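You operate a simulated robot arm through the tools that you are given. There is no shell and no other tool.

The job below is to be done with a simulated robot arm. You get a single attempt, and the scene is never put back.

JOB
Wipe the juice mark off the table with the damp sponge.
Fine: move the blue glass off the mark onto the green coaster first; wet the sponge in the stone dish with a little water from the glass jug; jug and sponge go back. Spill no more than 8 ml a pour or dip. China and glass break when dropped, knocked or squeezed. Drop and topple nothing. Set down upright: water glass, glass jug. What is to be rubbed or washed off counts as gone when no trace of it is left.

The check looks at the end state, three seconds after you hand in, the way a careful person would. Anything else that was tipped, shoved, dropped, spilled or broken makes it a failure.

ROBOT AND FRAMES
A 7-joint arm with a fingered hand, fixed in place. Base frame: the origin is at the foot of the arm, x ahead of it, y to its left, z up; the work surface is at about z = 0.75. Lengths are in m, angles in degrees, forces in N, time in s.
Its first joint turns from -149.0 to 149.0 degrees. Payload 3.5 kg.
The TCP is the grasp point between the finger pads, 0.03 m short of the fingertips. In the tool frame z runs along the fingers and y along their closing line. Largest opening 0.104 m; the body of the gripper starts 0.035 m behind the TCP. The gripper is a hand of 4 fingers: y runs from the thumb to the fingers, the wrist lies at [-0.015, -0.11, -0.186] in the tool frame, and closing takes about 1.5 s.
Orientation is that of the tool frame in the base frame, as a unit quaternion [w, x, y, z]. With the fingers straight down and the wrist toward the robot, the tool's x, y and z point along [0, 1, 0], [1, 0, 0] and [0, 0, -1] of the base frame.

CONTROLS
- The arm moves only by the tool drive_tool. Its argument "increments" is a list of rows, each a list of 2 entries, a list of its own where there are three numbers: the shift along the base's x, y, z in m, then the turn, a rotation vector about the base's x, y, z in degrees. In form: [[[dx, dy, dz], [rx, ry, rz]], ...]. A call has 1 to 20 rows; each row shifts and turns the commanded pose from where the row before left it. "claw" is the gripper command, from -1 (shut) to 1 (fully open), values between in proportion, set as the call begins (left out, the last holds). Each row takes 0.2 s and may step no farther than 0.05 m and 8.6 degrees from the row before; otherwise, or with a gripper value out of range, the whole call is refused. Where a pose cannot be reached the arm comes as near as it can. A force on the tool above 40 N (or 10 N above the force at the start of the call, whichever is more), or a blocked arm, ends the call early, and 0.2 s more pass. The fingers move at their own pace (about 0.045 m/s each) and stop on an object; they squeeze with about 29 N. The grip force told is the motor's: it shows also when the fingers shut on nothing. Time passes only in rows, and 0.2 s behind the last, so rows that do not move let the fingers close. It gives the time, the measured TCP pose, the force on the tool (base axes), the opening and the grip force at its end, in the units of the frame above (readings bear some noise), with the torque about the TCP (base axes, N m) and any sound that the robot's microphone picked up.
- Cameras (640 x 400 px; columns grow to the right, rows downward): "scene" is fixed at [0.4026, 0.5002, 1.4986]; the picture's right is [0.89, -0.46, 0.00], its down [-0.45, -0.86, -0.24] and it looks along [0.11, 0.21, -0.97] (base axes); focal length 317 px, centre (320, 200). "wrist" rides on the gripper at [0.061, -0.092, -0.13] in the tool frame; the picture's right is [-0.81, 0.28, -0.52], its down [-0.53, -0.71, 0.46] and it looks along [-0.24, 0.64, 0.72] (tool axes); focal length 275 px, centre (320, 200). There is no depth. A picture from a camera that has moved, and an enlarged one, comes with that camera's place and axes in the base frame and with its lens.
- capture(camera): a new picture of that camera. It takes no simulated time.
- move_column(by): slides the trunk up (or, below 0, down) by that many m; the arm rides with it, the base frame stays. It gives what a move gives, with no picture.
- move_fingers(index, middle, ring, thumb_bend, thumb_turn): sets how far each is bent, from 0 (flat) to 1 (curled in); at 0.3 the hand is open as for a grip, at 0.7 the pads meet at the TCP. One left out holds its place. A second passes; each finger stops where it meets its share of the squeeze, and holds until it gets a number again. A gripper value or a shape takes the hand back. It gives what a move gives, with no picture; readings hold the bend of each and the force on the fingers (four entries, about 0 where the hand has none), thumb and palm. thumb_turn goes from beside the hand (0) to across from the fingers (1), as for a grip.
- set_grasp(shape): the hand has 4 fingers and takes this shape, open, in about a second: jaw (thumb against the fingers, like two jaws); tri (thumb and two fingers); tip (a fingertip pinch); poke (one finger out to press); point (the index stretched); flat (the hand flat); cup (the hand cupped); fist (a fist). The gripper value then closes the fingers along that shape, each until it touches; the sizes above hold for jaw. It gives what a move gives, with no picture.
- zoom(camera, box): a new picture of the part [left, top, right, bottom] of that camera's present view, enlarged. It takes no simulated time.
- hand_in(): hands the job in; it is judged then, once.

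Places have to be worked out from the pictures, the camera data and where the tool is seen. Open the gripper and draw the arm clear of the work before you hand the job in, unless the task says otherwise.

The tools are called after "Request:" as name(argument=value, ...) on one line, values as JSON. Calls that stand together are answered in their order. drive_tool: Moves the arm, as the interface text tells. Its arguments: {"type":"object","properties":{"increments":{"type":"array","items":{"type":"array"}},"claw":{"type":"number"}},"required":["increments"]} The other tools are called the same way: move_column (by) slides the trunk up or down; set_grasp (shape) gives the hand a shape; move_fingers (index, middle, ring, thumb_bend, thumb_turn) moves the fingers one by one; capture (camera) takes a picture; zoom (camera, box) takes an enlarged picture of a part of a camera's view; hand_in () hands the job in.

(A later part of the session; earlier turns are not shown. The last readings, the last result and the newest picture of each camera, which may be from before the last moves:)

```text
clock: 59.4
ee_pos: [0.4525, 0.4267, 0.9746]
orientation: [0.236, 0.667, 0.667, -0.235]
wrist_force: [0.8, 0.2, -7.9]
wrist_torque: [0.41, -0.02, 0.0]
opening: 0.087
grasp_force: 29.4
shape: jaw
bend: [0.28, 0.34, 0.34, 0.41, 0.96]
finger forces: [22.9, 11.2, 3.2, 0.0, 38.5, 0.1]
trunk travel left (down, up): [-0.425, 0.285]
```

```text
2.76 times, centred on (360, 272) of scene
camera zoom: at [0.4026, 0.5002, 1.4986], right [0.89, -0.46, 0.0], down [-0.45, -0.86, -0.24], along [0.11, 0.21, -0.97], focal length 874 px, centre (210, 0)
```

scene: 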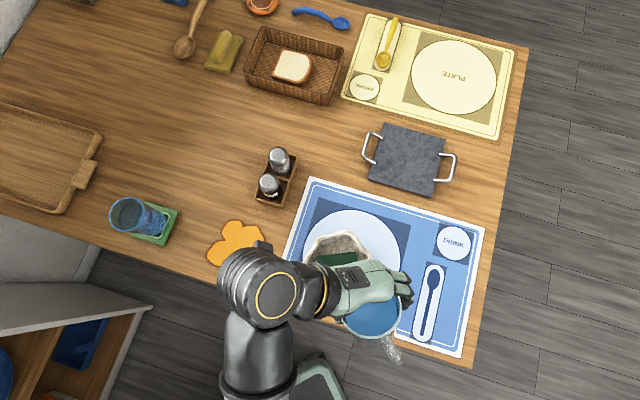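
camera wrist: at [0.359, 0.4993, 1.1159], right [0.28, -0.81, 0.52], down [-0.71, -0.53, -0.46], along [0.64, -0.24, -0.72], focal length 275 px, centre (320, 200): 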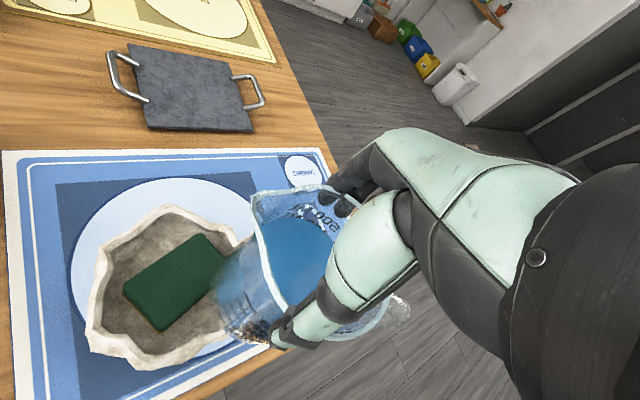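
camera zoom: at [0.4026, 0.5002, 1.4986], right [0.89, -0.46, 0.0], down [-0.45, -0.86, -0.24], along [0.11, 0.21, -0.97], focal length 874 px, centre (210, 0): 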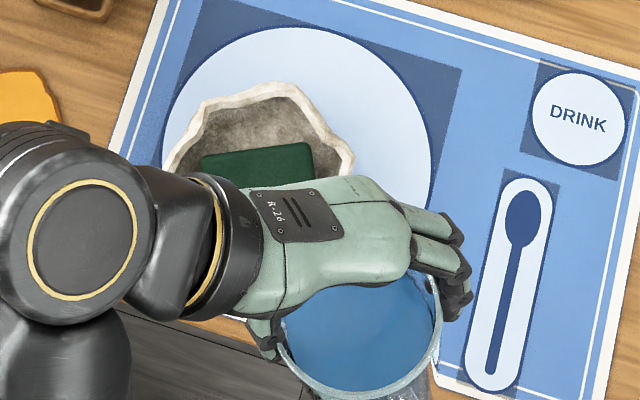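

No flow yet. I'll go three more degrees.

Request:
drive_tool(increments=[[[0, 0, 0], [-1, 0, 0]], [[0, 0, 0], [-1, 0, 0]], [[0, 0, 0], [-1, 0, 0]], [[0, 0, 0], [0, 0, 0]]])

Request:
zoom(camera="wrist", box=[80, 160, 420, 380])

Request:
zoom(camera="scene", box=[280, 200, 440, 345])

```text
clock: 60.4
ee_pos: [0.4495, 0.4259, 0.9749]
orientation: [0.253, 0.66, 0.661, -0.252]
wrist_force: [-0.1, -0.2, -9.1]
wrist_torque: [0.47, 0.04, -0.02]
opening: 0.0875
grasp_force: 28.7
shape: jaw
bend: [0.28, 0.34, 0.34, 0.41, 0.96]
finger forces: [23.0, 11.1, 3.5, 0.0, 38.4, 0.0]
trunk travel left (down, up): [-0.425, 0.285]
```

```text
1.82 times, centred on (250, 270) of wrist
camera zoom: at [0.3583, 0.5586, 1.0308], right [0.28, -0.26, 0.93], down [-0.71, -0.7, 0.02], along [0.64, -0.67, -0.38], focal length 500 px, centre (447, 73)
```

zoom: 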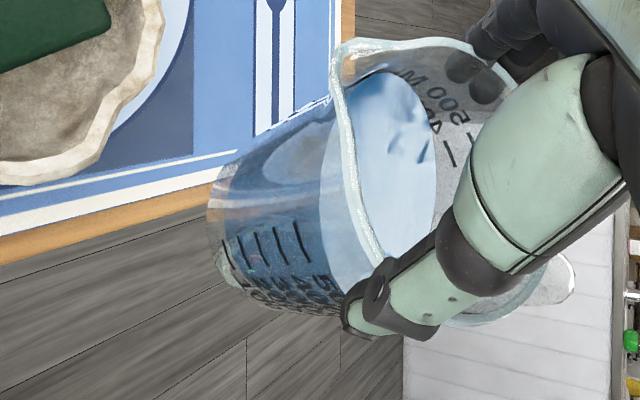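

```text
2.76 times, centred on (360, 272) of scene
camera zoom: at [0.4026, 0.5002, 1.4986], right [0.89, -0.46, 0.0], down [-0.45, -0.86, -0.24], along [0.11, 0.21, -0.97], focal length 874 px, centre (210, 0)
```

zoom: 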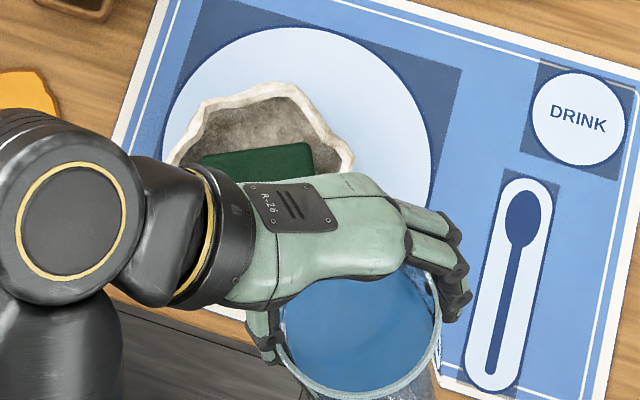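

Still just below the lip. I'll keep going in small steps.

Request:
drive_tool(increments=[[[0, 0, 0], [-1, 0, 0]], [[0, 0, 0], [-1, 0, 0]], [[0, 0, 0], [0, 0, 0]]])

Request:
zoom(camera="wrist", box=[80, 160, 420, 380])

Request:
zoom(camera="scene", box=[280, 200, 440, 345])

```text
clock: 61.2
ee_pos: [0.4498, 0.4257, 0.974]
orientation: [0.266, 0.655, 0.656, -0.265]
wrist_force: [-0.1, -1.5, -7.8]
wrist_torque: [0.48, 0.0, -0.01]
opening: 0.0872
grasp_force: 28.4
shape: jaw
bend: [0.28, 0.34, 0.34, 0.41, 0.95]
finger forces: [23.2, 11.0, 3.4, 0.0, 38.4, 0.0]
trunk travel left (down, up): [-0.425, 0.285]
```

```text
1.82 times, centred on (250, 270) of wrist
camera zoom: at [0.3586, 0.5603, 1.0259], right [0.28, -0.22, 0.94], down [-0.71, -0.7, 0.04], along [0.64, -0.68, -0.35], focal length 500 px, centre (447, 73)
```

zoom: 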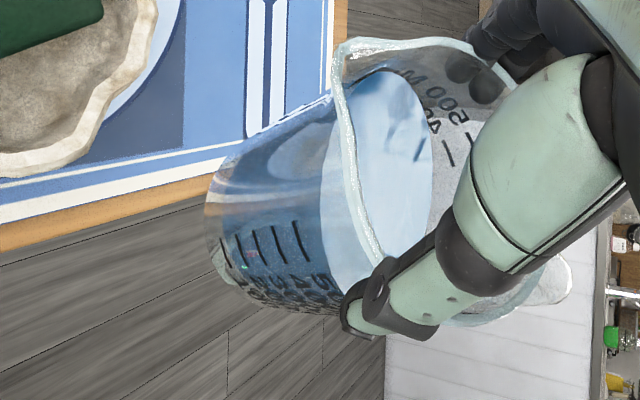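

```text
2.76 times, centred on (360, 272) of scene
camera zoom: at [0.4026, 0.5002, 1.4986], right [0.89, -0.46, 0.0], down [-0.45, -0.86, -0.24], along [0.11, 0.21, -0.97], focal length 874 px, centre (210, 0)
```

zoom: 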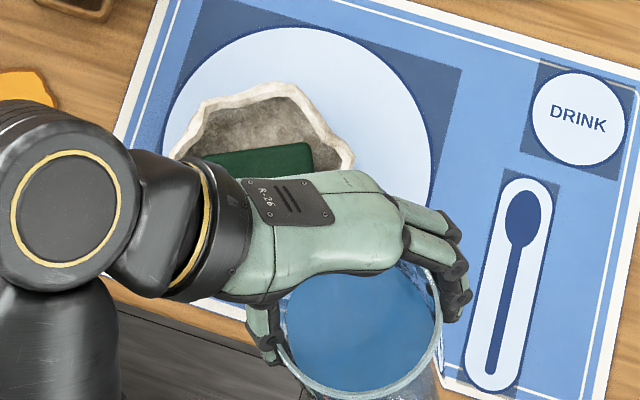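

Measuring from the images, the jug really is at about 31° and the water is still about 1 cm below the lip, so it needs about 8° more. I'll continue slowly, shifting the hand slightly forward to keep the spout over the dish.

Request:
drive_tool(increments=[[[0, 0.001, 0], [-1, 0, 0]], [[0, 0.001, 0], [-1, 0, 0]], [[0, 0.001, 0], [-1, 0, 0]], [[0, 0.001, 0], [-1, 0, 0]], [[0, 0, 0], [0, 0, 0]]])

Request:
zoom(camera="wrist", box=[80, 160, 420, 380])

Request:
zoom(camera="scene", box=[280, 200, 440, 345])

```text
clock: 62.4
ee_pos: [0.4487, 0.4304, 0.9743]
orientation: [0.288, 0.645, 0.646, -0.288]
wrist_force: [-1.2, -0.8, -7.5]
wrist_torque: [0.48, -0.01, 0.0]
opening: 0.0874
grasp_force: 29.3
shape: jaw
bend: [0.28, 0.35, 0.35, 0.41, 0.95]
finger forces: [23.2, 11.0, 3.5, 0.1, 38.3, 0.1]
trunk travel left (down, up): [-0.425, 0.285]
```

```text
1.82 times, centred on (250, 270) of wrist
camera zoom: at [0.3585, 0.5676, 1.0157], right [0.28, -0.16, 0.95], down [-0.71, -0.7, 0.09], along [0.64, -0.7, -0.3], focal length 500 px, centre (447, 73)
```

zoom: 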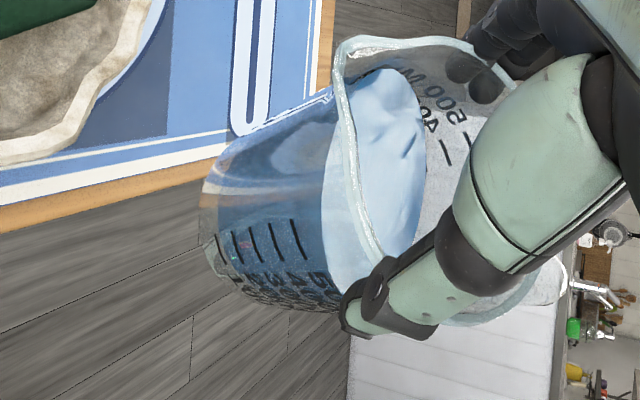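

```text
2.76 times, centred on (360, 272) of scene
camera zoom: at [0.4026, 0.5002, 1.4986], right [0.89, -0.46, 0.0], down [-0.45, -0.86, -0.24], along [0.11, 0.21, -0.97], focal length 874 px, centre (210, 0)
```

zoom: 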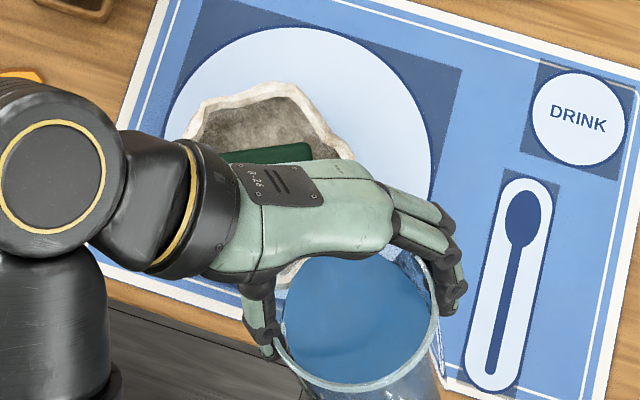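

The water is now almost at the spout. I'll take 2° more and check again.

Request:
drive_tool(increments=[[[0, 0.0005, 0], [-1, 0, 0]], [[0, 0.0005, 0], [-1, 0, 0]], [[0, 0, 0], [0, 0, 0]]])

Request:
zoom(camera="wrist", box=[80, 160, 420, 380])

Request:
zoom(camera="scene", box=[280, 200, 440, 345])

```text
clock: 63.2
ee_pos: [0.4507, 0.4313, 0.9741]
orientation: [0.299, 0.641, 0.641, -0.299]
wrist_force: [0.3, 0.6, -8.2]
wrist_torque: [0.46, -0.03, -0.01]
opening: 0.0871
grasp_force: 28.8
shape: jaw
bend: [0.28, 0.35, 0.35, 0.41, 0.95]
finger forces: [23.2, 10.9, 3.5, 0.0, 38.3, 0.0]
trunk travel left (down, up): [-0.425, 0.285]
```

```text
1.82 times, centred on (250, 270) of wrist
camera zoom: at [0.3581, 0.5699, 1.0109], right [0.28, -0.12, 0.95], down [-0.71, -0.69, 0.12], along [0.64, -0.71, -0.28], focal length 500 px, centre (447, 73)
```

zoom: 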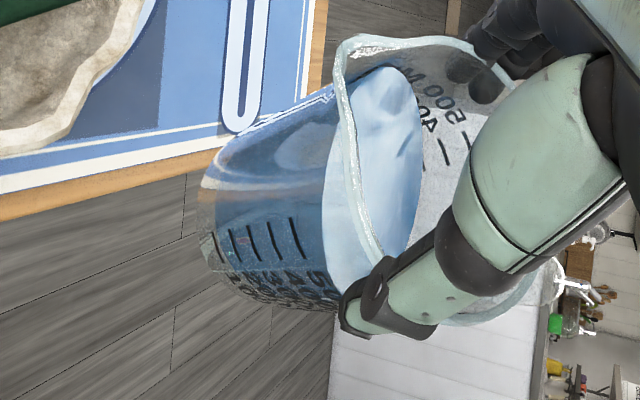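

```text
2.76 times, centred on (360, 272) of scene
camera zoom: at [0.4026, 0.5002, 1.4986], right [0.89, -0.46, 0.0], down [-0.45, -0.86, -0.24], along [0.11, 0.21, -0.97], focal length 874 px, centre (210, 0)
```

zoom: 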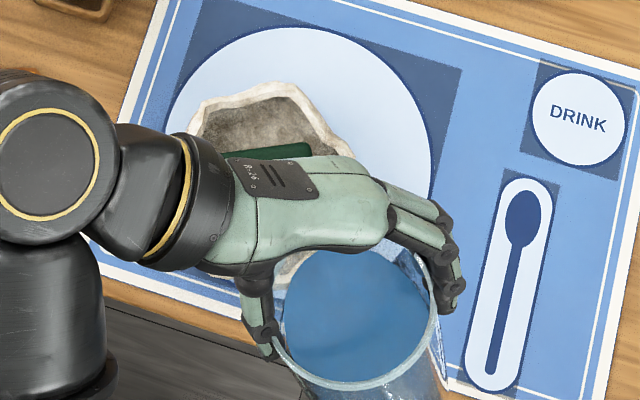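

Request:
drive_tool(increments=[[[0, 0.0005, 0], [-1, 0, 0]], [[0, 0.0005, 0], [-1, 0, 0]], [[0, 0, 0], [0, 0, 0]]])

Request:
zoom(camera="wrist", box=[80, 160, 420, 380])

Request:
zoom(camera="scene", box=[280, 200, 440, 345])

```text
clock: 64.0
ee_pos: [0.45, 0.4326, 0.9735]
orientation: [0.31, 0.635, 0.636, -0.31]
wrist_force: [-0.5, 0.0, -7.7]
wrist_torque: [0.55, 0.01, 0.0]
opening: 0.0873
grasp_force: 29.6
shape: jaw
bend: [0.28, 0.35, 0.35, 0.41, 0.95]
finger forces: [23.4, 10.8, 3.5, 0.1, 38.3, 0.0]
trunk travel left (down, up): [-0.425, 0.285]
```

```text
1.82 times, centred on (250, 270) of wrist
camera zoom: at [0.3588, 0.5721, 1.006], right [0.28, -0.09, 0.96], down [-0.71, -0.69, 0.14], along [0.64, -0.72, -0.25], focal length 500 px, centre (447, 73)
```

zoom: 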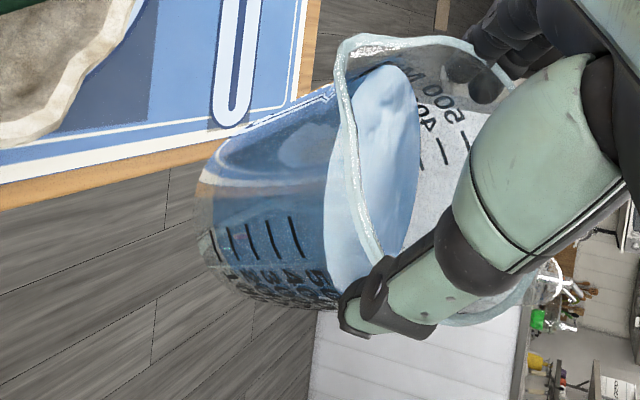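

```text
2.76 times, centred on (360, 272) of scene
camera zoom: at [0.4026, 0.5002, 1.4986], right [0.89, -0.46, 0.0], down [-0.45, -0.86, -0.24], along [0.11, 0.21, -0.97], focal length 874 px, centre (210, 0)
```

zoom: 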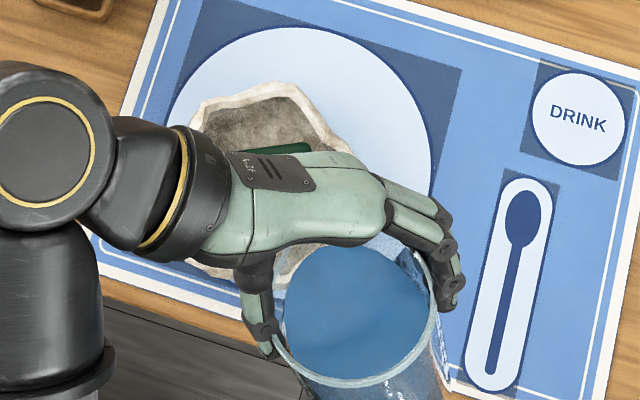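

Request:
drive_tool(increments=[[[0, 0.0005, 0], [-1, 0, 0]], [[0, 0.0005, 0], [-1, 0, 0]], [[0, 0, 0], [0, 0, 0]]])

Request:
zoom(camera="wrist", box=[80, 160, 420, 380])

Request:
zoom(camera="scene", box=[280, 200, 440, 345])

```text
clock: 64.8
ee_pos: [0.4505, 0.4338, 0.9735]
orientation: [0.321, 0.63, 0.63, -0.32]
wrist_force: [0.2, 0.2, -8.4]
wrist_torque: [0.52, 0.0, -0.01]
opening: 0.0871
grasp_force: 28.9
shape: jaw
bend: [0.28, 0.35, 0.35, 0.41, 0.95]
finger forces: [23.4, 10.8, 3.6, 0.0, 38.2, 0.0]
trunk travel left (down, up): [-0.425, 0.285]
```

```text
1.82 times, centred on (250, 270) of wrist
camera zoom: at [0.3593, 0.5741, 1.0012], right [0.28, -0.06, 0.96], down [-0.71, -0.68, 0.16], along [0.64, -0.73, -0.23], focal length 500 px, centre (447, 73)
```

zoom: 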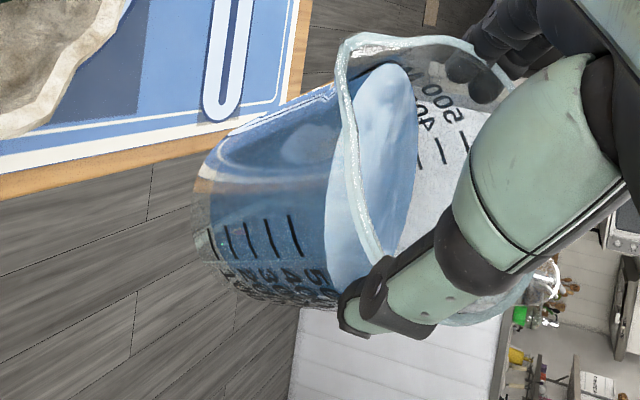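

```text
2.76 times, centred on (360, 272) of scene
camera zoom: at [0.4026, 0.5002, 1.4986], right [0.89, -0.46, 0.0], down [-0.45, -0.86, -0.24], along [0.11, 0.21, -0.97], focal length 874 px, centre (210, 0)
```

zoom: 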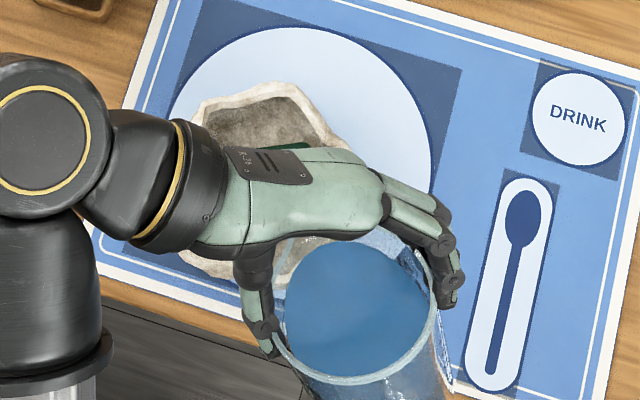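

Request:
drive_tool(increments=[[[0, 0.0005, 0], [-1, 0, 0]], [[0, 0.0005, 0], [-1, 0, 0]], [[0, 0, 0], [0, 0, 0]]])

Request:
zoom(camera="wrist", box=[80, 160, 420, 380])

Request:
zoom(camera="scene", box=[320, 240, 420, 320])

```text
clock: 65.6
ee_pos: [0.4506, 0.4339, 0.9733]
orientation: [0.332, 0.624, 0.624, -0.333]
wrist_force: [-0.5, 0.2, -8.5]
wrist_torque: [0.53, -0.03, 0.01]
opening: 0.0866
grasp_force: 29.4
shape: jaw
bend: [0.28, 0.35, 0.35, 0.41, 0.95]
finger forces: [23.5, 10.8, 3.6, 0.1, 38.3, 0.0]
trunk travel left (down, up): [-0.425, 0.285]
```

```text
1.82 times, centred on (250, 270) of wrist
camera zoom: at [0.3589, 0.5761, 0.9959], right [0.28, -0.02, 0.96], down [-0.71, -0.68, 0.19], along [0.65, -0.74, -0.2], focal length 500 px, centre (447, 73)
```

zoom: 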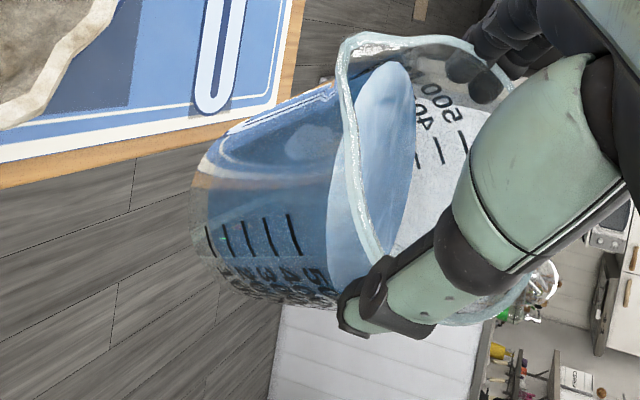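

```text
5.00 times, centred on (370, 280) of scene
camera zoom: at [0.4026, 0.5002, 1.4986], right [0.89, -0.46, 0.0], down [-0.45, -0.86, -0.24], along [0.11, 0.21, -0.97], focal length 1583 px, centre (70, -200)
```

zoom: 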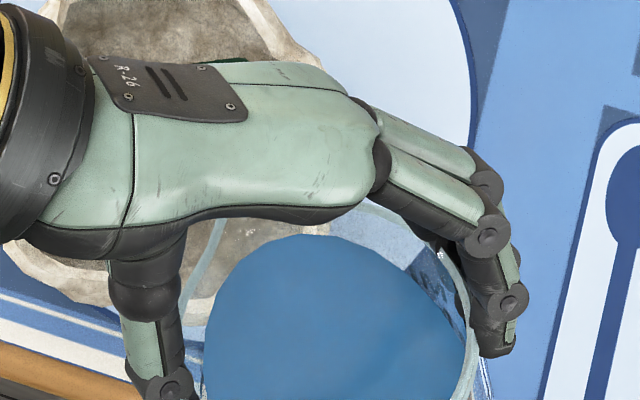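

Still nothing, and the jug lags more now (about 37–38° actual). I'll continue with slightly larger steps, watching for flow.

Request:
drive_tool(increments=[[[0, 0.0005, 0], [-1, 0, 0]], [[0, 0.0005, 0], [-1, 0, 0]], [[0, 0.0005, 0], [-1, 0, 0]], [[0, 0, 0], [0, 0, 0]]])

Request:
zoom(camera="wrist", box=[80, 160, 420, 380])

Request:
zoom(camera="scene", box=[320, 240, 420, 320])

```text
clock: 66.6
ee_pos: [0.4512, 0.4369, 0.9739]
orientation: [0.349, 0.615, 0.615, -0.348]
wrist_force: [-0.2, 1.3, -7.6]
wrist_torque: [0.5, 0.0, 0.01]
opening: 0.087
grasp_force: 28.7
shape: jaw
bend: [0.28, 0.35, 0.35, 0.41, 0.95]
finger forces: [23.7, 10.8, 3.6, 0.0, 38.1, 0.0]
trunk travel left (down, up): [-0.425, 0.285]
```

```text
1.82 times, centred on (250, 270) of wrist
camera zoom: at [0.3587, 0.5783, 0.9889], right [0.27, 0.03, 0.96], down [-0.71, -0.67, 0.22], along [0.65, -0.74, -0.16], focal length 500 px, centre (447, 73)
```

zoom: 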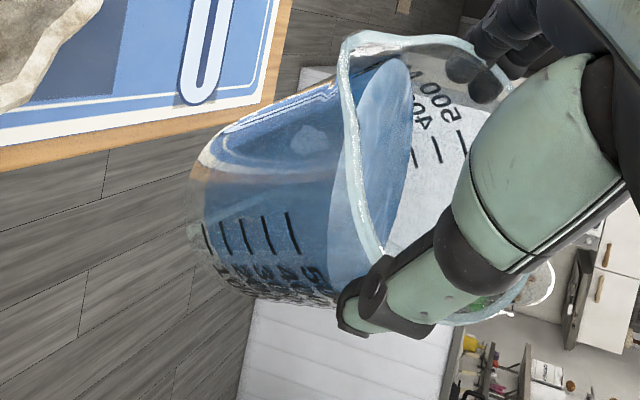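

```text
5.00 times, centred on (370, 280) of scene
camera zoom: at [0.4026, 0.5002, 1.4986], right [0.89, -0.46, 0.0], down [-0.45, -0.86, -0.24], along [0.11, 0.21, -0.97], focal length 1583 px, centre (70, -200)
```

zoom: 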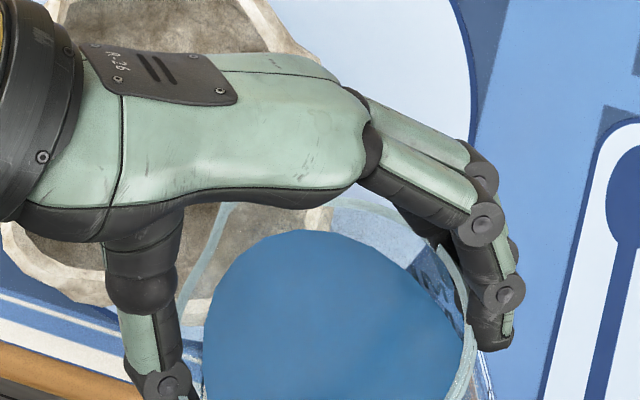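

The water's front edge still looks below the spout by about 1–2 cm in the scene view. I'll keep tilting with a check every few degrees.

Request:
drive_tool(increments=[[[0, 0, 0], [-1.3, 0, 0]], [[0, 0, 0], [-1.3, 0, 0]], [[0, 0, 0], [-1.4, 0, 0]], [[0, 0, 0], [0, 0, 0]]])

Request:
zoom(camera="wrist", box=[80, 160, 420, 380])

Request:
zoom(camera="scene", box=[320, 240, 420, 320])

```text
clock: 67.6
ee_pos: [0.4555, 0.433, 0.9724]
orientation: [0.371, 0.601, 0.606, -0.366]
wrist_force: [-1.5, -0.4, -8.2]
wrist_torque: [0.55, 0.01, 0.01]
opening: 0.0871
grasp_force: 29.0
shape: jaw
bend: [0.28, 0.35, 0.35, 0.41, 0.95]
finger forces: [23.6, 10.7, 3.6, 0.1, 38.3, 0.0]
out of reach, approached as far as the arm can: row 3
trunk travel left (down, up): [-0.425, 0.285]
```

```text
1.82 times, centred on (250, 270) of wrist
camera zoom: at [0.3628, 0.5764, 0.9769], right [0.27, 0.09, 0.96], down [-0.71, -0.65, 0.27], along [0.65, -0.75, -0.11], focal length 500 px, centre (447, 73)
```

zoom: 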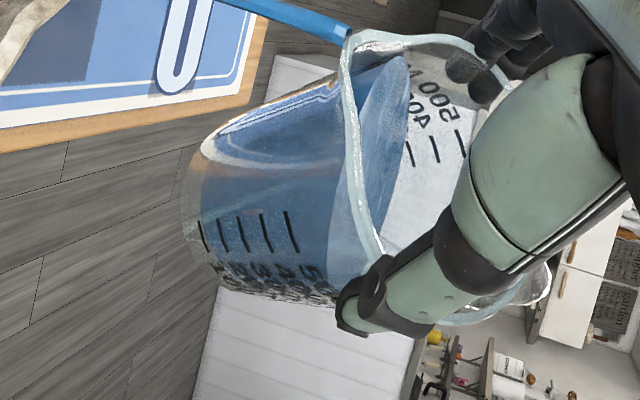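

```text
5.00 times, centred on (370, 280) of scene
camera zoom: at [0.4026, 0.5002, 1.4986], right [0.89, -0.46, 0.0], down [-0.45, -0.86, -0.24], along [0.11, 0.21, -0.97], focal length 1583 px, centre (70, -200)
```

zoom: 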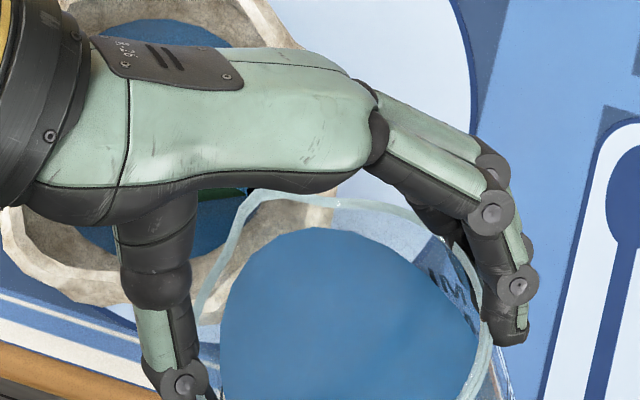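

It's pouring: the stream leaves the spout and the dish is collecting water. That is enough, so I'll tilt back now to stop the flow.

Request:
drive_tool(increments=[[[0, 0, 0], [4, 0, 0]], [[0, 0, 0], [4, 0, 0]], [[0, 0, 0], [4, 0, 0]], [[0, 0, 0], [4, 0, 0]], [[0, 0, 0], [3, 0, 0]], [[0, 0, 0], [0, 0, 0]]])

Request:
zoom(camera="wrist", box=[80, 160, 420, 380])

Request:
zoom(camera="scene", box=[280, 200, 440, 345])

```text
clock: 69.0
ee_pos: [0.4555, 0.4337, 0.9733]
orientation: [0.266, 0.656, 0.655, -0.265]
wrist_force: [0.5, -0.2, -7.5]
wrist_torque: [0.41, 0.01, 0.01]
opening: 0.0868
grasp_force: 28.8
shape: jaw
bend: [0.28, 0.35, 0.35, 0.41, 0.95]
finger forces: [22.7, 10.7, 3.9, 0.1, 38.0, 0.0]
trunk travel left (down, up): [-0.425, 0.285]
```

```text
1.82 times, centred on (250, 270) of wrist
camera zoom: at [0.3637, 0.5676, 1.0239], right [0.28, -0.22, 0.93], down [-0.71, -0.7, 0.04], along [0.64, -0.68, -0.35], focal length 500 px, centre (447, 73)
```

zoom: 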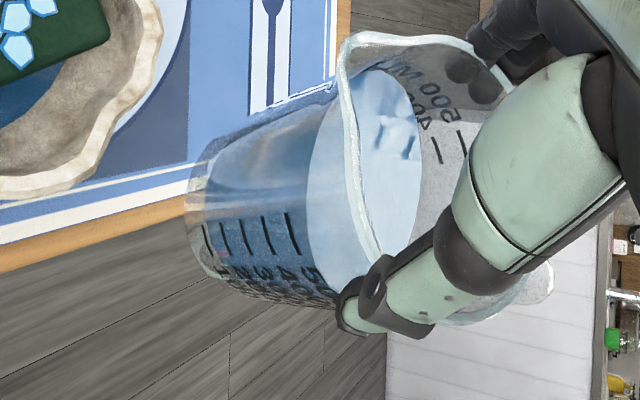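

```text
2.76 times, centred on (360, 272) of scene
camera zoom: at [0.4026, 0.5002, 1.4986], right [0.89, -0.46, 0.0], down [-0.45, -0.86, -0.24], along [0.11, 0.21, -0.97], focal length 874 px, centre (210, 0)
```

zoom: 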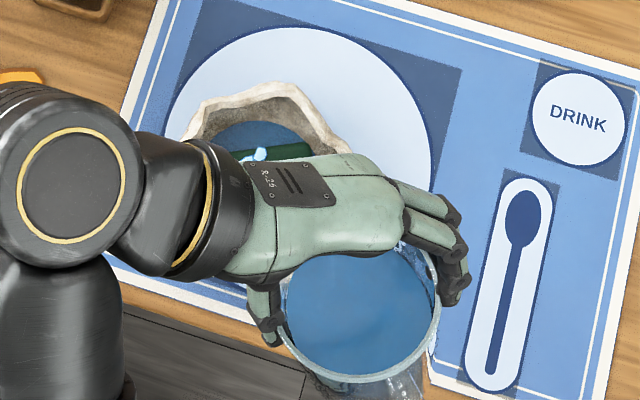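

The flow has stopped; the sponge shows wet patches and there is a small pool in the dish, with nothing spilled outside that I can see. I'll keep untilting toward jug-upright, raising slightly for clearance.

Request:
drive_tool(increments=[[[0, 0, 0.004], [3, 0, 0]], [[0, 0, 0.004], [3, 0, 0]], [[0, 0, 0.004], [3, 0, 0]], [[0, 0, 0.002], [3, 0, 0]], [[0, 0, 0.002], [3, 0, 0]], [[0, 0, 0], [3, 0, 0]], [[0, 0, 0], [3, 0, 0]], [[0, 0, 0], [2, 0, 0]], [[0, 0, 0], [1, 0, 0]], [[0, 0, 0], [0, 0, 0]]])

Request:
zoom(camera="wrist", box=[80, 160, 420, 380])

Request:
zoom(camera="scene", box=[270, 200, 450, 345])

```text
clock: 71.2
ee_pos: [0.4549, 0.433, 0.9875]
orientation: [0.123, 0.697, 0.696, -0.123]
wrist_force: [0.4, -0.8, -8.1]
wrist_torque: [0.22, 0.01, 0.0]
opening: 0.0869
grasp_force: 29.4
shape: jaw
bend: [0.28, 0.35, 0.35, 0.41, 0.95]
finger forces: [21.5, 10.8, 4.3, 0.0, 37.9, 0.0]
trunk travel left (down, up): [-0.425, 0.285]
```

```text
1.82 times, centred on (250, 270) of wrist
camera zoom: at [0.3637, 0.5354, 1.0901], right [0.28, -0.58, 0.76], down [-0.71, -0.66, -0.25], along [0.64, -0.48, -0.6], focal length 500 px, centre (447, 73)
```

zoom: 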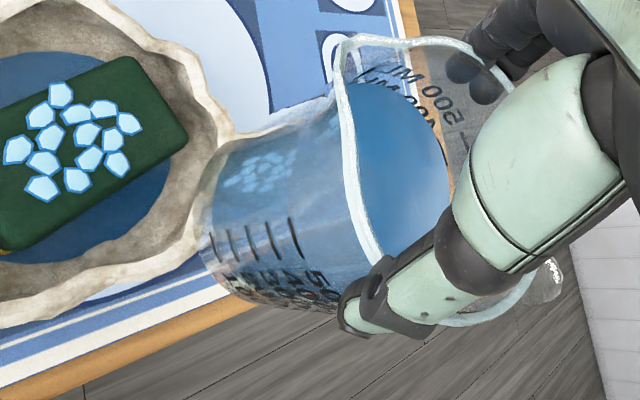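

```text
2.76 times, centred on (360, 272) of scene
camera zoom: at [0.4026, 0.5002, 1.4986], right [0.89, -0.46, 0.0], down [-0.45, -0.86, -0.24], along [0.11, 0.21, -0.97], focal length 874 px, centre (210, 0)
```

zoom: 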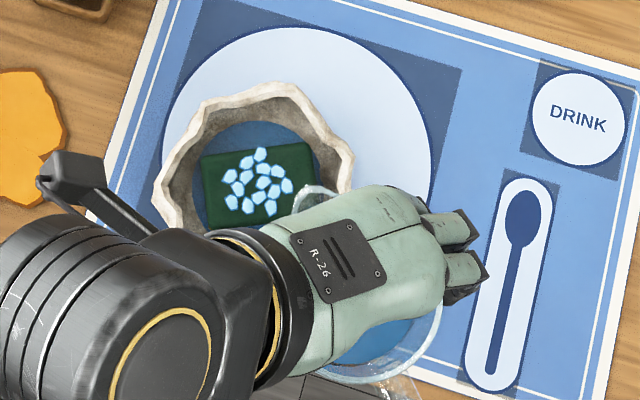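

The sponge is clearly wet and the jug is within a few degrees of upright, with the hand still leaning about 20° because of the slip. I'll remove the last few degrees and carry the jug back to its place with the -48° yaw.

Request:
drive_tool(increments=[[[0, 0, 0.001], [2, 0, 0]], [[0.004, -0.0005, 0.001], [2, 0, -1]], [[0.008, -0.001, 0], [0, 0, -2]], [[0.012, -0.0012, 0], [0, 0, -3]], [[0.0138, -0.0017, 0], [0, 0, -3]], [[0.0138, -0.0017, 0], [0, 0, -3]], [[0.0138, -0.0017, 0], [0, 0, -3]], [[0.0138, -0.0017, 0], [0, 0, -3]], [[0.0138, -0.0017, 0], [0, 0, -3]], [[0.0138, -0.0017, 0], [0, 0, -3]], [[0.0138, -0.0017, 0], [0, 0, -3]], [[0.0138, -0.0017, 0], [0, 0, -3]], [[0.0138, -0.0017, 0], [0, 0, -3]], [[0.0138, -0.0017, 0], [0, 0, -3]], [[0.0138, -0.0017, 0], [0, 0, -3]], [[0.0138, -0.0017, 0], [0, 0, -3]], [[0.012, -0.0012, 0], [0, 0, -3]], [[0.008, -0.001, 0], [0, 0, -2]], [[0.004, -0.0003, 0], [0, 0, -1]], [[0, 0, 0], [0, 0, 0]]])

Request:
capture(camera="wrist")

Request:
capture(camera="scene")

```text
clock: 75.4
ee_pos: [0.6693, 0.4078, 0.9902]
orientation: [0.049, 0.924, 0.358, -0.127]
wrist_force: [1.5, -0.7, -7.1]
wrist_torque: [0.11, -0.12, 0.02]
opening: 0.0872
grasp_force: 29.4
shape: jaw
bend: [0.28, 0.35, 0.35, 0.41, 0.95]
finger forces: [21.2, 11.0, 4.4, 0.1, 37.8, 0.1]
trunk travel left (down, up): [-0.425, 0.285]
```

```text
taken
camera wrist: at [0.678, 0.5391, 1.0985], right [-0.29, -0.63, 0.72], down [-0.95, 0.1, -0.3], along [0.12, -0.77, -0.63], focal length 275 px, centre (320, 200)
```

wrist: 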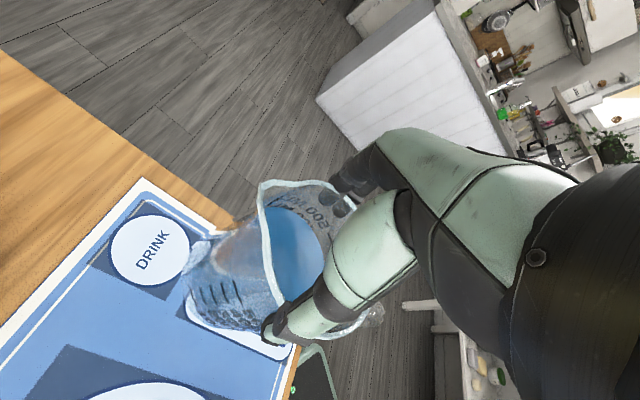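

```text
taken
```

scene: 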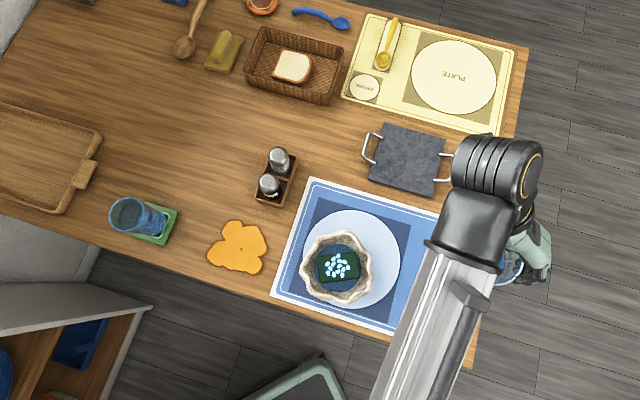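

The jug is back above its place. I'll zoom in to measure how vertical it is and where its base sits before lowering.

Request:
zoom(camera="wrist", box=[150, 160, 400, 370])

```text
1.90 times, centred on (275, 265) of wrist
camera zoom: at [0.678, 0.5391, 1.0985], right [-0.29, -0.63, 0.72], down [-0.95, 0.1, -0.3], along [0.12, -0.77, -0.63], focal length 524 px, centre (406, 76)
```

zoom: 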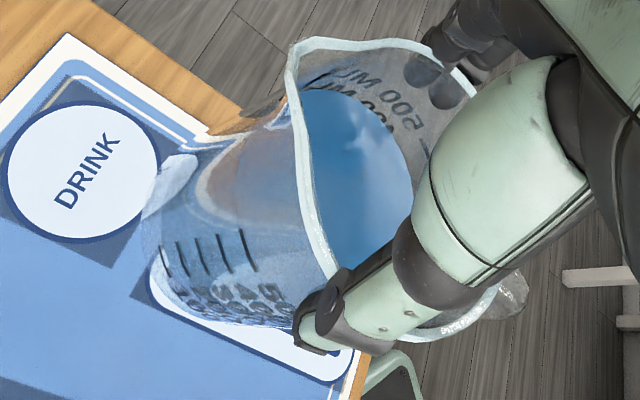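

Request:
zoom(camera="wrist", box=[170, 190, 300, 345])

```text
2.58 times, centred on (235, 268) of wrist
camera zoom: at [0.678, 0.5391, 1.0985], right [-0.29, -0.63, 0.72], down [-0.95, 0.1, -0.3], along [0.12, -0.77, -0.63], focal length 710 px, centre (539, 26)
```

zoom: 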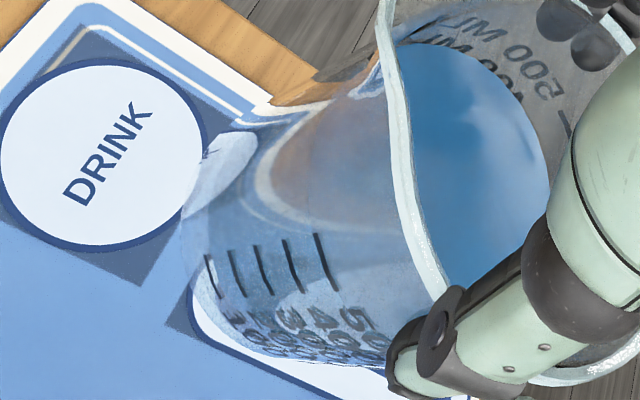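

By the images and torque the jug is vertical within about 2°, and its base is over (0.665, 0.403), within 4 mm of where it stood. I'll shift it slightly and lower it slowly.

Request:
drive_tool(increments=[[[-0.001, -0.001, -0.005], [0, 0, 0]], [[-0.001, 0, -0.01], [0, 0, 0]], [[0, 0, -0.012], [0, 0, 0]], [[0, 0, -0.012], [0, 0, 0]], [[0, 0, -0.012], [0, 0, 0]], [[0, 0, -0.012], [0, 0, 0]], [[0, 0, -0.012], [0, 0, 0]], [[0, 0, -0.01], [0, 0, 0]], [[0, 0, -0.006], [0, 0, 0]], [[0, 0, -0.003], [0, 0, 0]], [[0, 0, 0], [0, 0, 0]]])

Request:
zoom(camera="wrist", box=[150, 160, 400, 370])

```text
clock: 77.8
ee_pos: [0.6669, 0.4066, 0.8961]
orientation: [0.049, 0.924, 0.355, -0.13]
wrist_force: [0.4, -0.7, -7.9]
wrist_torque: [0.09, -0.12, 0.01]
opening: 0.0869
grasp_force: 29.3
shape: jaw
bend: [0.28, 0.35, 0.35, 0.41, 0.95]
finger forces: [21.2, 11.1, 4.5, 0.1, 37.9, 0.1]
trunk travel left (down, up): [-0.425, 0.285]
```

```text
1.90 times, centred on (275, 265) of wrist
camera zoom: at [0.6763, 0.5378, 1.0043], right [-0.29, -0.63, 0.72], down [-0.95, 0.1, -0.29], along [0.11, -0.77, -0.63], focal length 524 px, centre (406, 76)
```

zoom: 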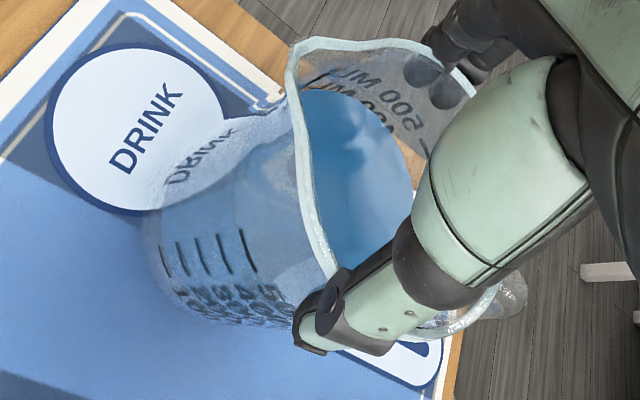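

About 1 cm to go, so I'll lower in 2 mm steps until the table takes the weight.

Request:
drive_tool(increments=[[[0, 0, -0.003], [0, 0, 0]], [[0, 0, -0.002], [0, 0, 0]], [[0, 0, -0.002], [0, 0, 0]], [[0, 0, 0], [0, 0, 0]]])

Request:
drive_tool(increments=[[[0, 0, -0.001], [0, 0, 0]], [[0, 0, -0.001], [0, 0, 0]], [[0, 0, 0], [0, 0, 0]]])

```text
clock: 78.8
ee_pos: [0.6667, 0.4069, 0.8884]
orientation: [0.05, 0.924, 0.355, -0.13]
wrist_force: [-0.2, 0.2, -8.4]
wrist_torque: [0.12, -0.08, 0.0]
opening: 0.087
grasp_force: 28.9
shape: jaw
bend: [0.28, 0.35, 0.35, 0.41, 0.95]
finger forces: [21.3, 11.0, 4.5, 0.0, 37.9, 0.1]
trunk travel left (down, up): [-0.425, 0.285]
```

```text
clock: 79.6
ee_pos: [0.6668, 0.4069, 0.8862]
orientation: [0.05, 0.925, 0.354, -0.13]
wrist_force: [-0.2, 0.1, -8.1]
wrist_torque: [0.11, -0.13, 0.02]
opening: 0.0868
grasp_force: 29.2
shape: jaw
bend: [0.28, 0.35, 0.35, 0.41, 0.95]
finger forces: [21.2, 11.0, 4.5, 0.1, 37.9, 0.0]
trunk travel left (down, up): [-0.425, 0.285]
```

Still hanging, so I'll continue in 1 mm steps.

Request:
drive_tool(increments=[[[0, 0, -0.001], [0, 0, 0]], [[0, 0, -0.001], [0, 0, 0]], [[0, 0, 0], [0, 0, 0]]])

Request:
drive_tool(increments=[[[0, 0, -0.001], [0, 0, 0]], [[0, 0, -0.001], [0, 0, 0]], [[0, 0, 0], [0, 0, 0]]])

```text
clock: 80.4
ee_pos: [0.6659, 0.4055, 0.8868]
orientation: [0.05, 0.925, 0.355, -0.13]
wrist_force: [-1.0, -1.1, -0.5]
wrist_torque: [0.13, -0.15, 0.0]
opening: 0.0868
grasp_force: 29.4
shape: jaw
bend: [0.28, 0.35, 0.34, 0.41, 0.96]
finger forces: [21.7, 11.9, 4.9, 0.0, 39.1, 0.0]
trunk travel left (down, up): [-0.425, 0.285]
```

```text
clock: 81.2
ee_pos: [0.6658, 0.4057, 0.886]
orientation: [0.05, 0.925, 0.355, -0.129]
wrist_force: [3.6, -0.2, 16.8]
wrist_torque: [0.35, 0.02, -0.12]
opening: 0.0869
grasp_force: 29.3
shape: jaw
bend: [0.28, 0.34, 0.34, 0.41, 0.96]
finger forces: [23.1, 12.3, 5.0, 0.0, 40.7, 0.0]
trunk travel left (down, up): [-0.425, 0.285]
```

The table took the weight, and the last step pressed at +17 N. I'll back off about 1.5 mm so it rests lightly, then check before opening.

Request:
drive_tool(increments=[[[0, 0, 0.001], [0, 0, 0]], [[0, 0, 0.0005], [0, 0, 0]], [[0, 0, 0], [0, 0, 0]]])

Request:
zoom(camera="wrist", box=[150, 160, 400, 370])

```text
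clock: 82.0
ee_pos: [0.6667, 0.4053, 0.885]
orientation: [0.049, 0.924, 0.355, -0.13]
wrist_force: [5.0, -0.2, 12.2]
wrist_torque: [0.17, -0.15, -0.07]
opening: 0.087
grasp_force: 29.3
shape: jaw
bend: [0.28, 0.34, 0.34, 0.41, 0.96]
finger forces: [23.2, 12.4, 4.8, 0.1, 39.0, 0.0]
trunk travel left (down, up): [-0.425, 0.285]
```

```text
1.90 times, centred on (275, 265) of wrist
camera zoom: at [0.6754, 0.5375, 0.9943], right [-0.29, -0.63, 0.72], down [-0.95, 0.1, -0.29], along [0.11, -0.77, -0.63], focal length 524 px, centre (406, 76)
```

zoom: 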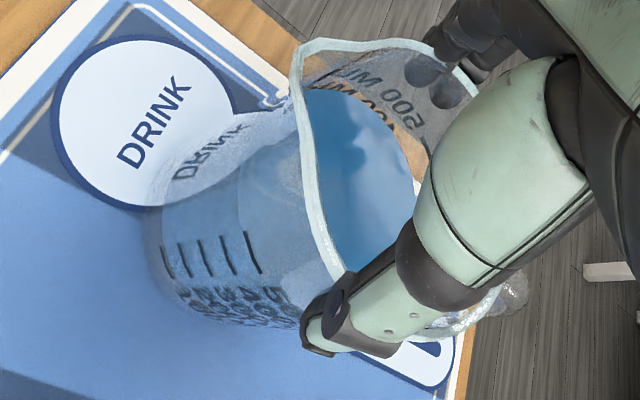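

Request:
drive_tool(increments=[[[0, 0, 0.001], [0, 0, 0]], [[0, 0, 0.0005], [0, 0, 0]], [[0, 0, 0], [0, 0, 0]]])

```text
clock: 82.8
ee_pos: [0.666, 0.4061, 0.8859]
orientation: [0.049, 0.924, 0.355, -0.13]
wrist_force: [1.9, -1.6, 0.6]
wrist_torque: [0.08, -0.26, 0.01]
opening: 0.0872
grasp_force: 29.3
shape: jaw
bend: [0.28, 0.34, 0.34, 0.41, 0.96]
finger forces: [22.6, 12.3, 4.8, 0.1, 38.2, 0.0]
trunk travel left (down, up): [-0.425, 0.285]
```

The force is near zero and the reaction is inside the base, so the jug stands on its base. I'll release gradually: loosen first, then spread the fingers.

Request:
drive_tool(increments=[[[0, 0, 0], [0, 0, 0]], [[0, 0, 0], [0, 0, 0]]], claw=0.93)

Request:
zoom(camera="wrist", box=[150, 160, 400, 370])

```text
clock: 83.4
ee_pos: [0.6654, 0.4061, 0.8856]
orientation: [0.05, 0.925, 0.355, -0.129]
wrist_force: [2.4, -0.1, 2.9]
wrist_torque: [-0.03, -0.04, -0.04]
opening: 0.1004
grasp_force: 2.0
shape: jaw
bend: [0.29, 0.32, 0.31, 0.3, 0.97]
finger forces: [2.2, 0.7, 0.1, 0.0, 2.1, 0.1]
trunk travel left (down, up): [-0.425, 0.285]
```

```text
1.90 times, centred on (275, 265) of wrist
camera zoom: at [0.6754, 0.5377, 0.995], right [-0.29, -0.63, 0.72], down [-0.95, 0.1, -0.29], along [0.11, -0.77, -0.63], focal length 524 px, centre (406, 76)
```

zoom: 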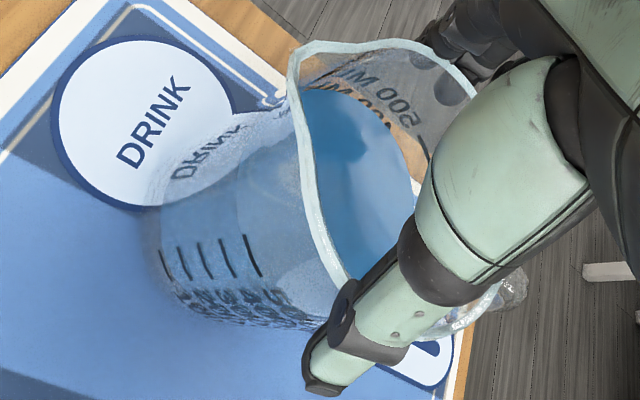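

The jug stands on its own with only about 2 N of touch left. I'll spread the fingers fully before lifting away.

Request:
move_fingers(index=0.08, middle=0.08, ring=0.08, thumb_bend=0.08)

Request:
zoom(camera="wrist", box=[150, 120, 450, 400])

```text
clock: 84.4
ee_pos: [0.6656, 0.4068, 0.8857]
orientation: [0.05, 0.925, 0.355, -0.13]
wrist_force: [-0.5, -0.9, 1.0]
wrist_torque: [0.01, 0.03, 0.01]
opening: 0.1489
grasp_force: 0.0
shape: fingers
bend: [0.08, 0.08, 0.08, 0.08, 0.98]
finger forces: [0.0, 0.0, 0.1, 0.0, 0.0, 0.0]
trunk travel left (down, up): [-0.425, 0.285]
```

```text
1.43 times, centred on (300, 260) of wrist
camera zoom: at [0.6755, 0.5378, 0.995], right [-0.29, -0.63, 0.72], down [-0.95, 0.1, -0.29], along [0.11, -0.77, -0.63], focal length 393 px, centre (349, 114)
```

zoom: 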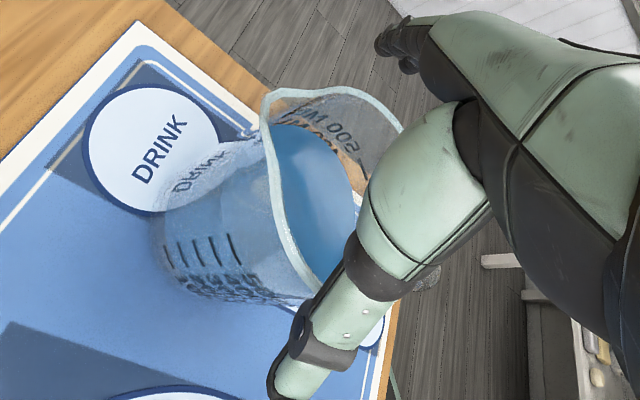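

The fingers are clear of the jug. I'll rise straight up and then check the whole scene.

Request:
drive_tool(increments=[[[0, 0, 0.005], [0, 0, 0]], [[0, 0, 0.01], [0, 0, 0]], [[0, 0, 0.02], [0, 0, 0]], [[0, 0, 0.03], [0, 0, 0]], [[0, 0, 0.03], [0, 0, 0]], [[0, 0, 0.03], [0, 0, 0]], [[0, 0, 0], [0, 0, 0]]])

Request:
capture(camera="wrist")

```text
clock: 86.0
ee_pos: [0.6743, 0.4014, 1.0027]
orientation: [0.05, 0.923, 0.36, -0.124]
wrist_force: [-0.5, -0.6, -0.2]
wrist_torque: [0.01, 0.01, -0.01]
opening: 0.1488
grasp_force: 0.0
shape: fingers
bend: [0.08, 0.08, 0.08, 0.08, 0.98]
finger forces: [0.0, 0.1, 0.1, 0.0, 0.0, 0.0]
out of reach, approached as far as the arm can: row 6
trunk travel left (down, up): [-0.425, 0.285]
```

```text
taken
camera wrist: at [0.6807, 0.533, 1.1127], right [-0.29, -0.64, 0.71], down [-0.95, 0.1, -0.3], along [0.12, -0.76, -0.63], focal length 275 px, centre (320, 200)
```

wrist: 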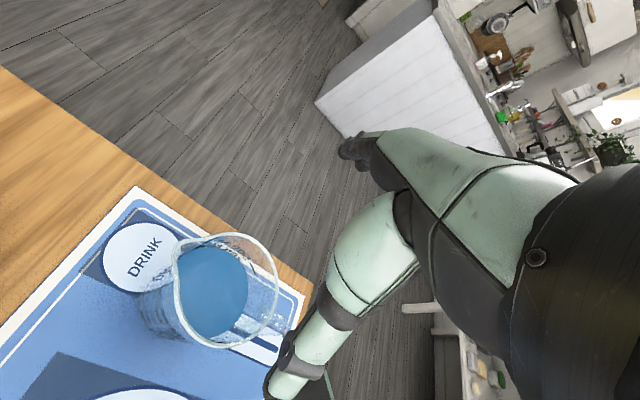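

The jug stands upright in its place. Now for the sponge: its centre is near (0.449, 0.500) with the short side along azimuth ≈ 70°. I'll untilt the hand and swing it to azimuth 70° above the dish, staying high.

Request:
drive_tool(increments=[[[-0.01, 0.005, 0.0], [5.25, -5.77, 0]], [[-0.015, 0.005, 0.0], [5.25, -5.77, 0]], [[-0.015, 0.006, 0], [0, 0, 7.87]], [[-0.014, 0.006, 0], [0, 0, 7.87]], [[-0.014, 0.006, 0], [0, 0, 7.87]], [[-0.014, 0.006, 0], [0, 0, 7.87]], [[-0.014, 0.006, 0], [0, 0, 7.87]], [[-0.014, 0.006, 0], [0, 0, 7.87]], [[-0.014, 0.006, 0], [0, 0, 7.87]], [[-0.014, 0.006, 0], [0, 0, 7.87]], [[-0.014, 0.006, 0], [0, 0, 7.87]], [[-0.014, 0.006, 0], [0, 0, 7.87]], [[-0.014, 0.007, 0], [0, 0, 7.87]], [[-0.014, 0.007, 0], [0, 0, 7.87]], [[-0.014, 0.007, 0], [0, 0, 7.87]], [[-0.014, 0.007, 0], [0, 0, 7.87]], [[-0.012, 0.007, 0], [0, 0, 7.82]], [[0, 0, 0], [0, 0, 0]]])

Request:
capture(camera="wrist")

Request:
capture(camera="scene")

```text
clock: 89.8
ee_pos: [0.4421, 0.5066, 1.0019]
orientation: [0.003, 0.174, 0.985, -0.001]
wrist_force: [0.0, 0.2, -0.1]
wrist_torque: [0.01, -0.02, 0.01]
opening: 0.149
grasp_force: 0.1
shape: fingers
bend: [0.08, 0.08, 0.08, 0.08, 0.98]
finger forces: [0.0, 0.1, 0.0, 0.0, 0.1, 0.0]
trunk travel left (down, up): [-0.425, 0.285]
```

```text
taken
camera wrist: at [0.3527, 0.442, 1.1329], right [0.85, -0.01, 0.52], down [0.26, -0.85, -0.45], along [0.45, 0.52, -0.72], focal length 275 px, centre (320, 200)
```

wrist: 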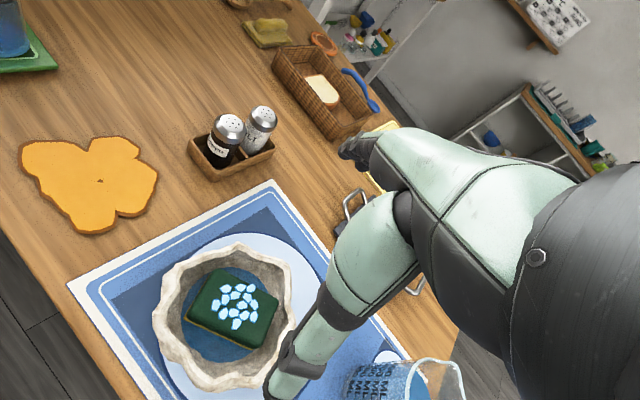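

```text
taken
```

scene: 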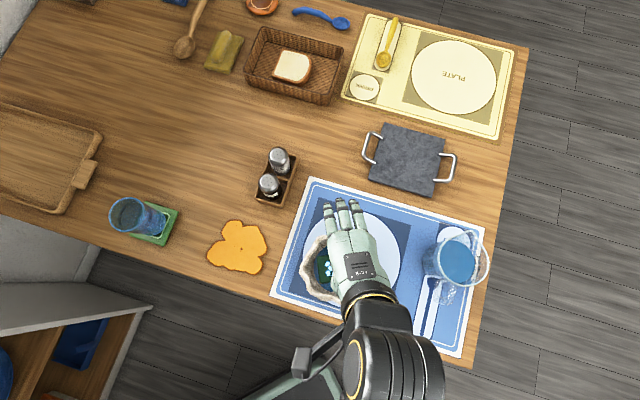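

The jug is exactly back in its spot. Now I'll zoom in on the dish and sponge to get the sponge pose.

Request:
zoom(camera="wrist", box=[140, 230, 320, 395])

Request:
zoom(camera="scene", box=[280, 190, 400, 320])

```text
2.42 times, centred on (230, 312) of wrist
camera zoom: at [0.3527, 0.442, 1.1329], right [0.85, -0.01, 0.52], down [0.26, -0.85, -0.45], along [0.45, 0.52, -0.72], focal length 667 px, centre (538, -73)
```

zoom: 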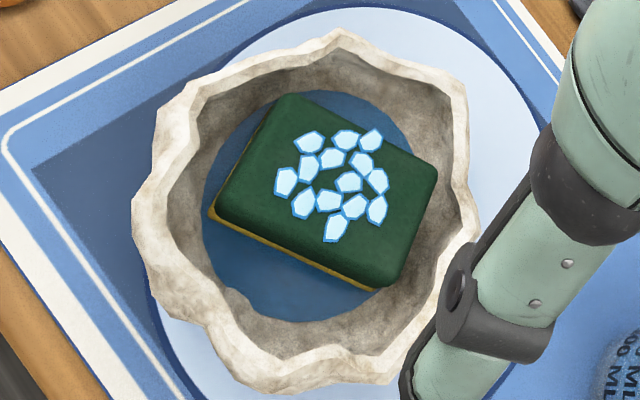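

```text
3.08 times, centred on (340, 255) of scene
camera zoom: at [0.4026, 0.5002, 1.4986], right [0.89, -0.46, 0.0], down [-0.45, -0.86, -0.24], along [0.11, 0.21, -0.97], focal length 974 px, centre (258, 31)
```

zoom: 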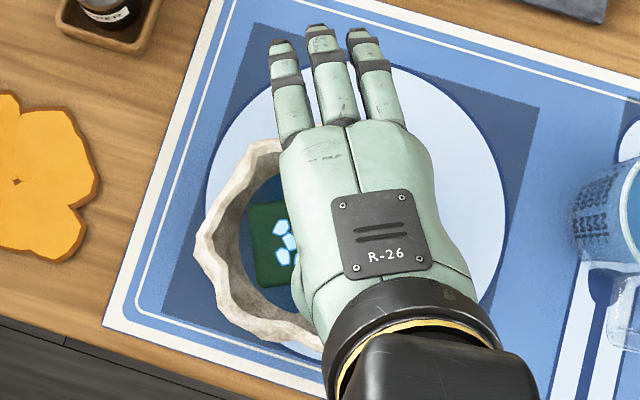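

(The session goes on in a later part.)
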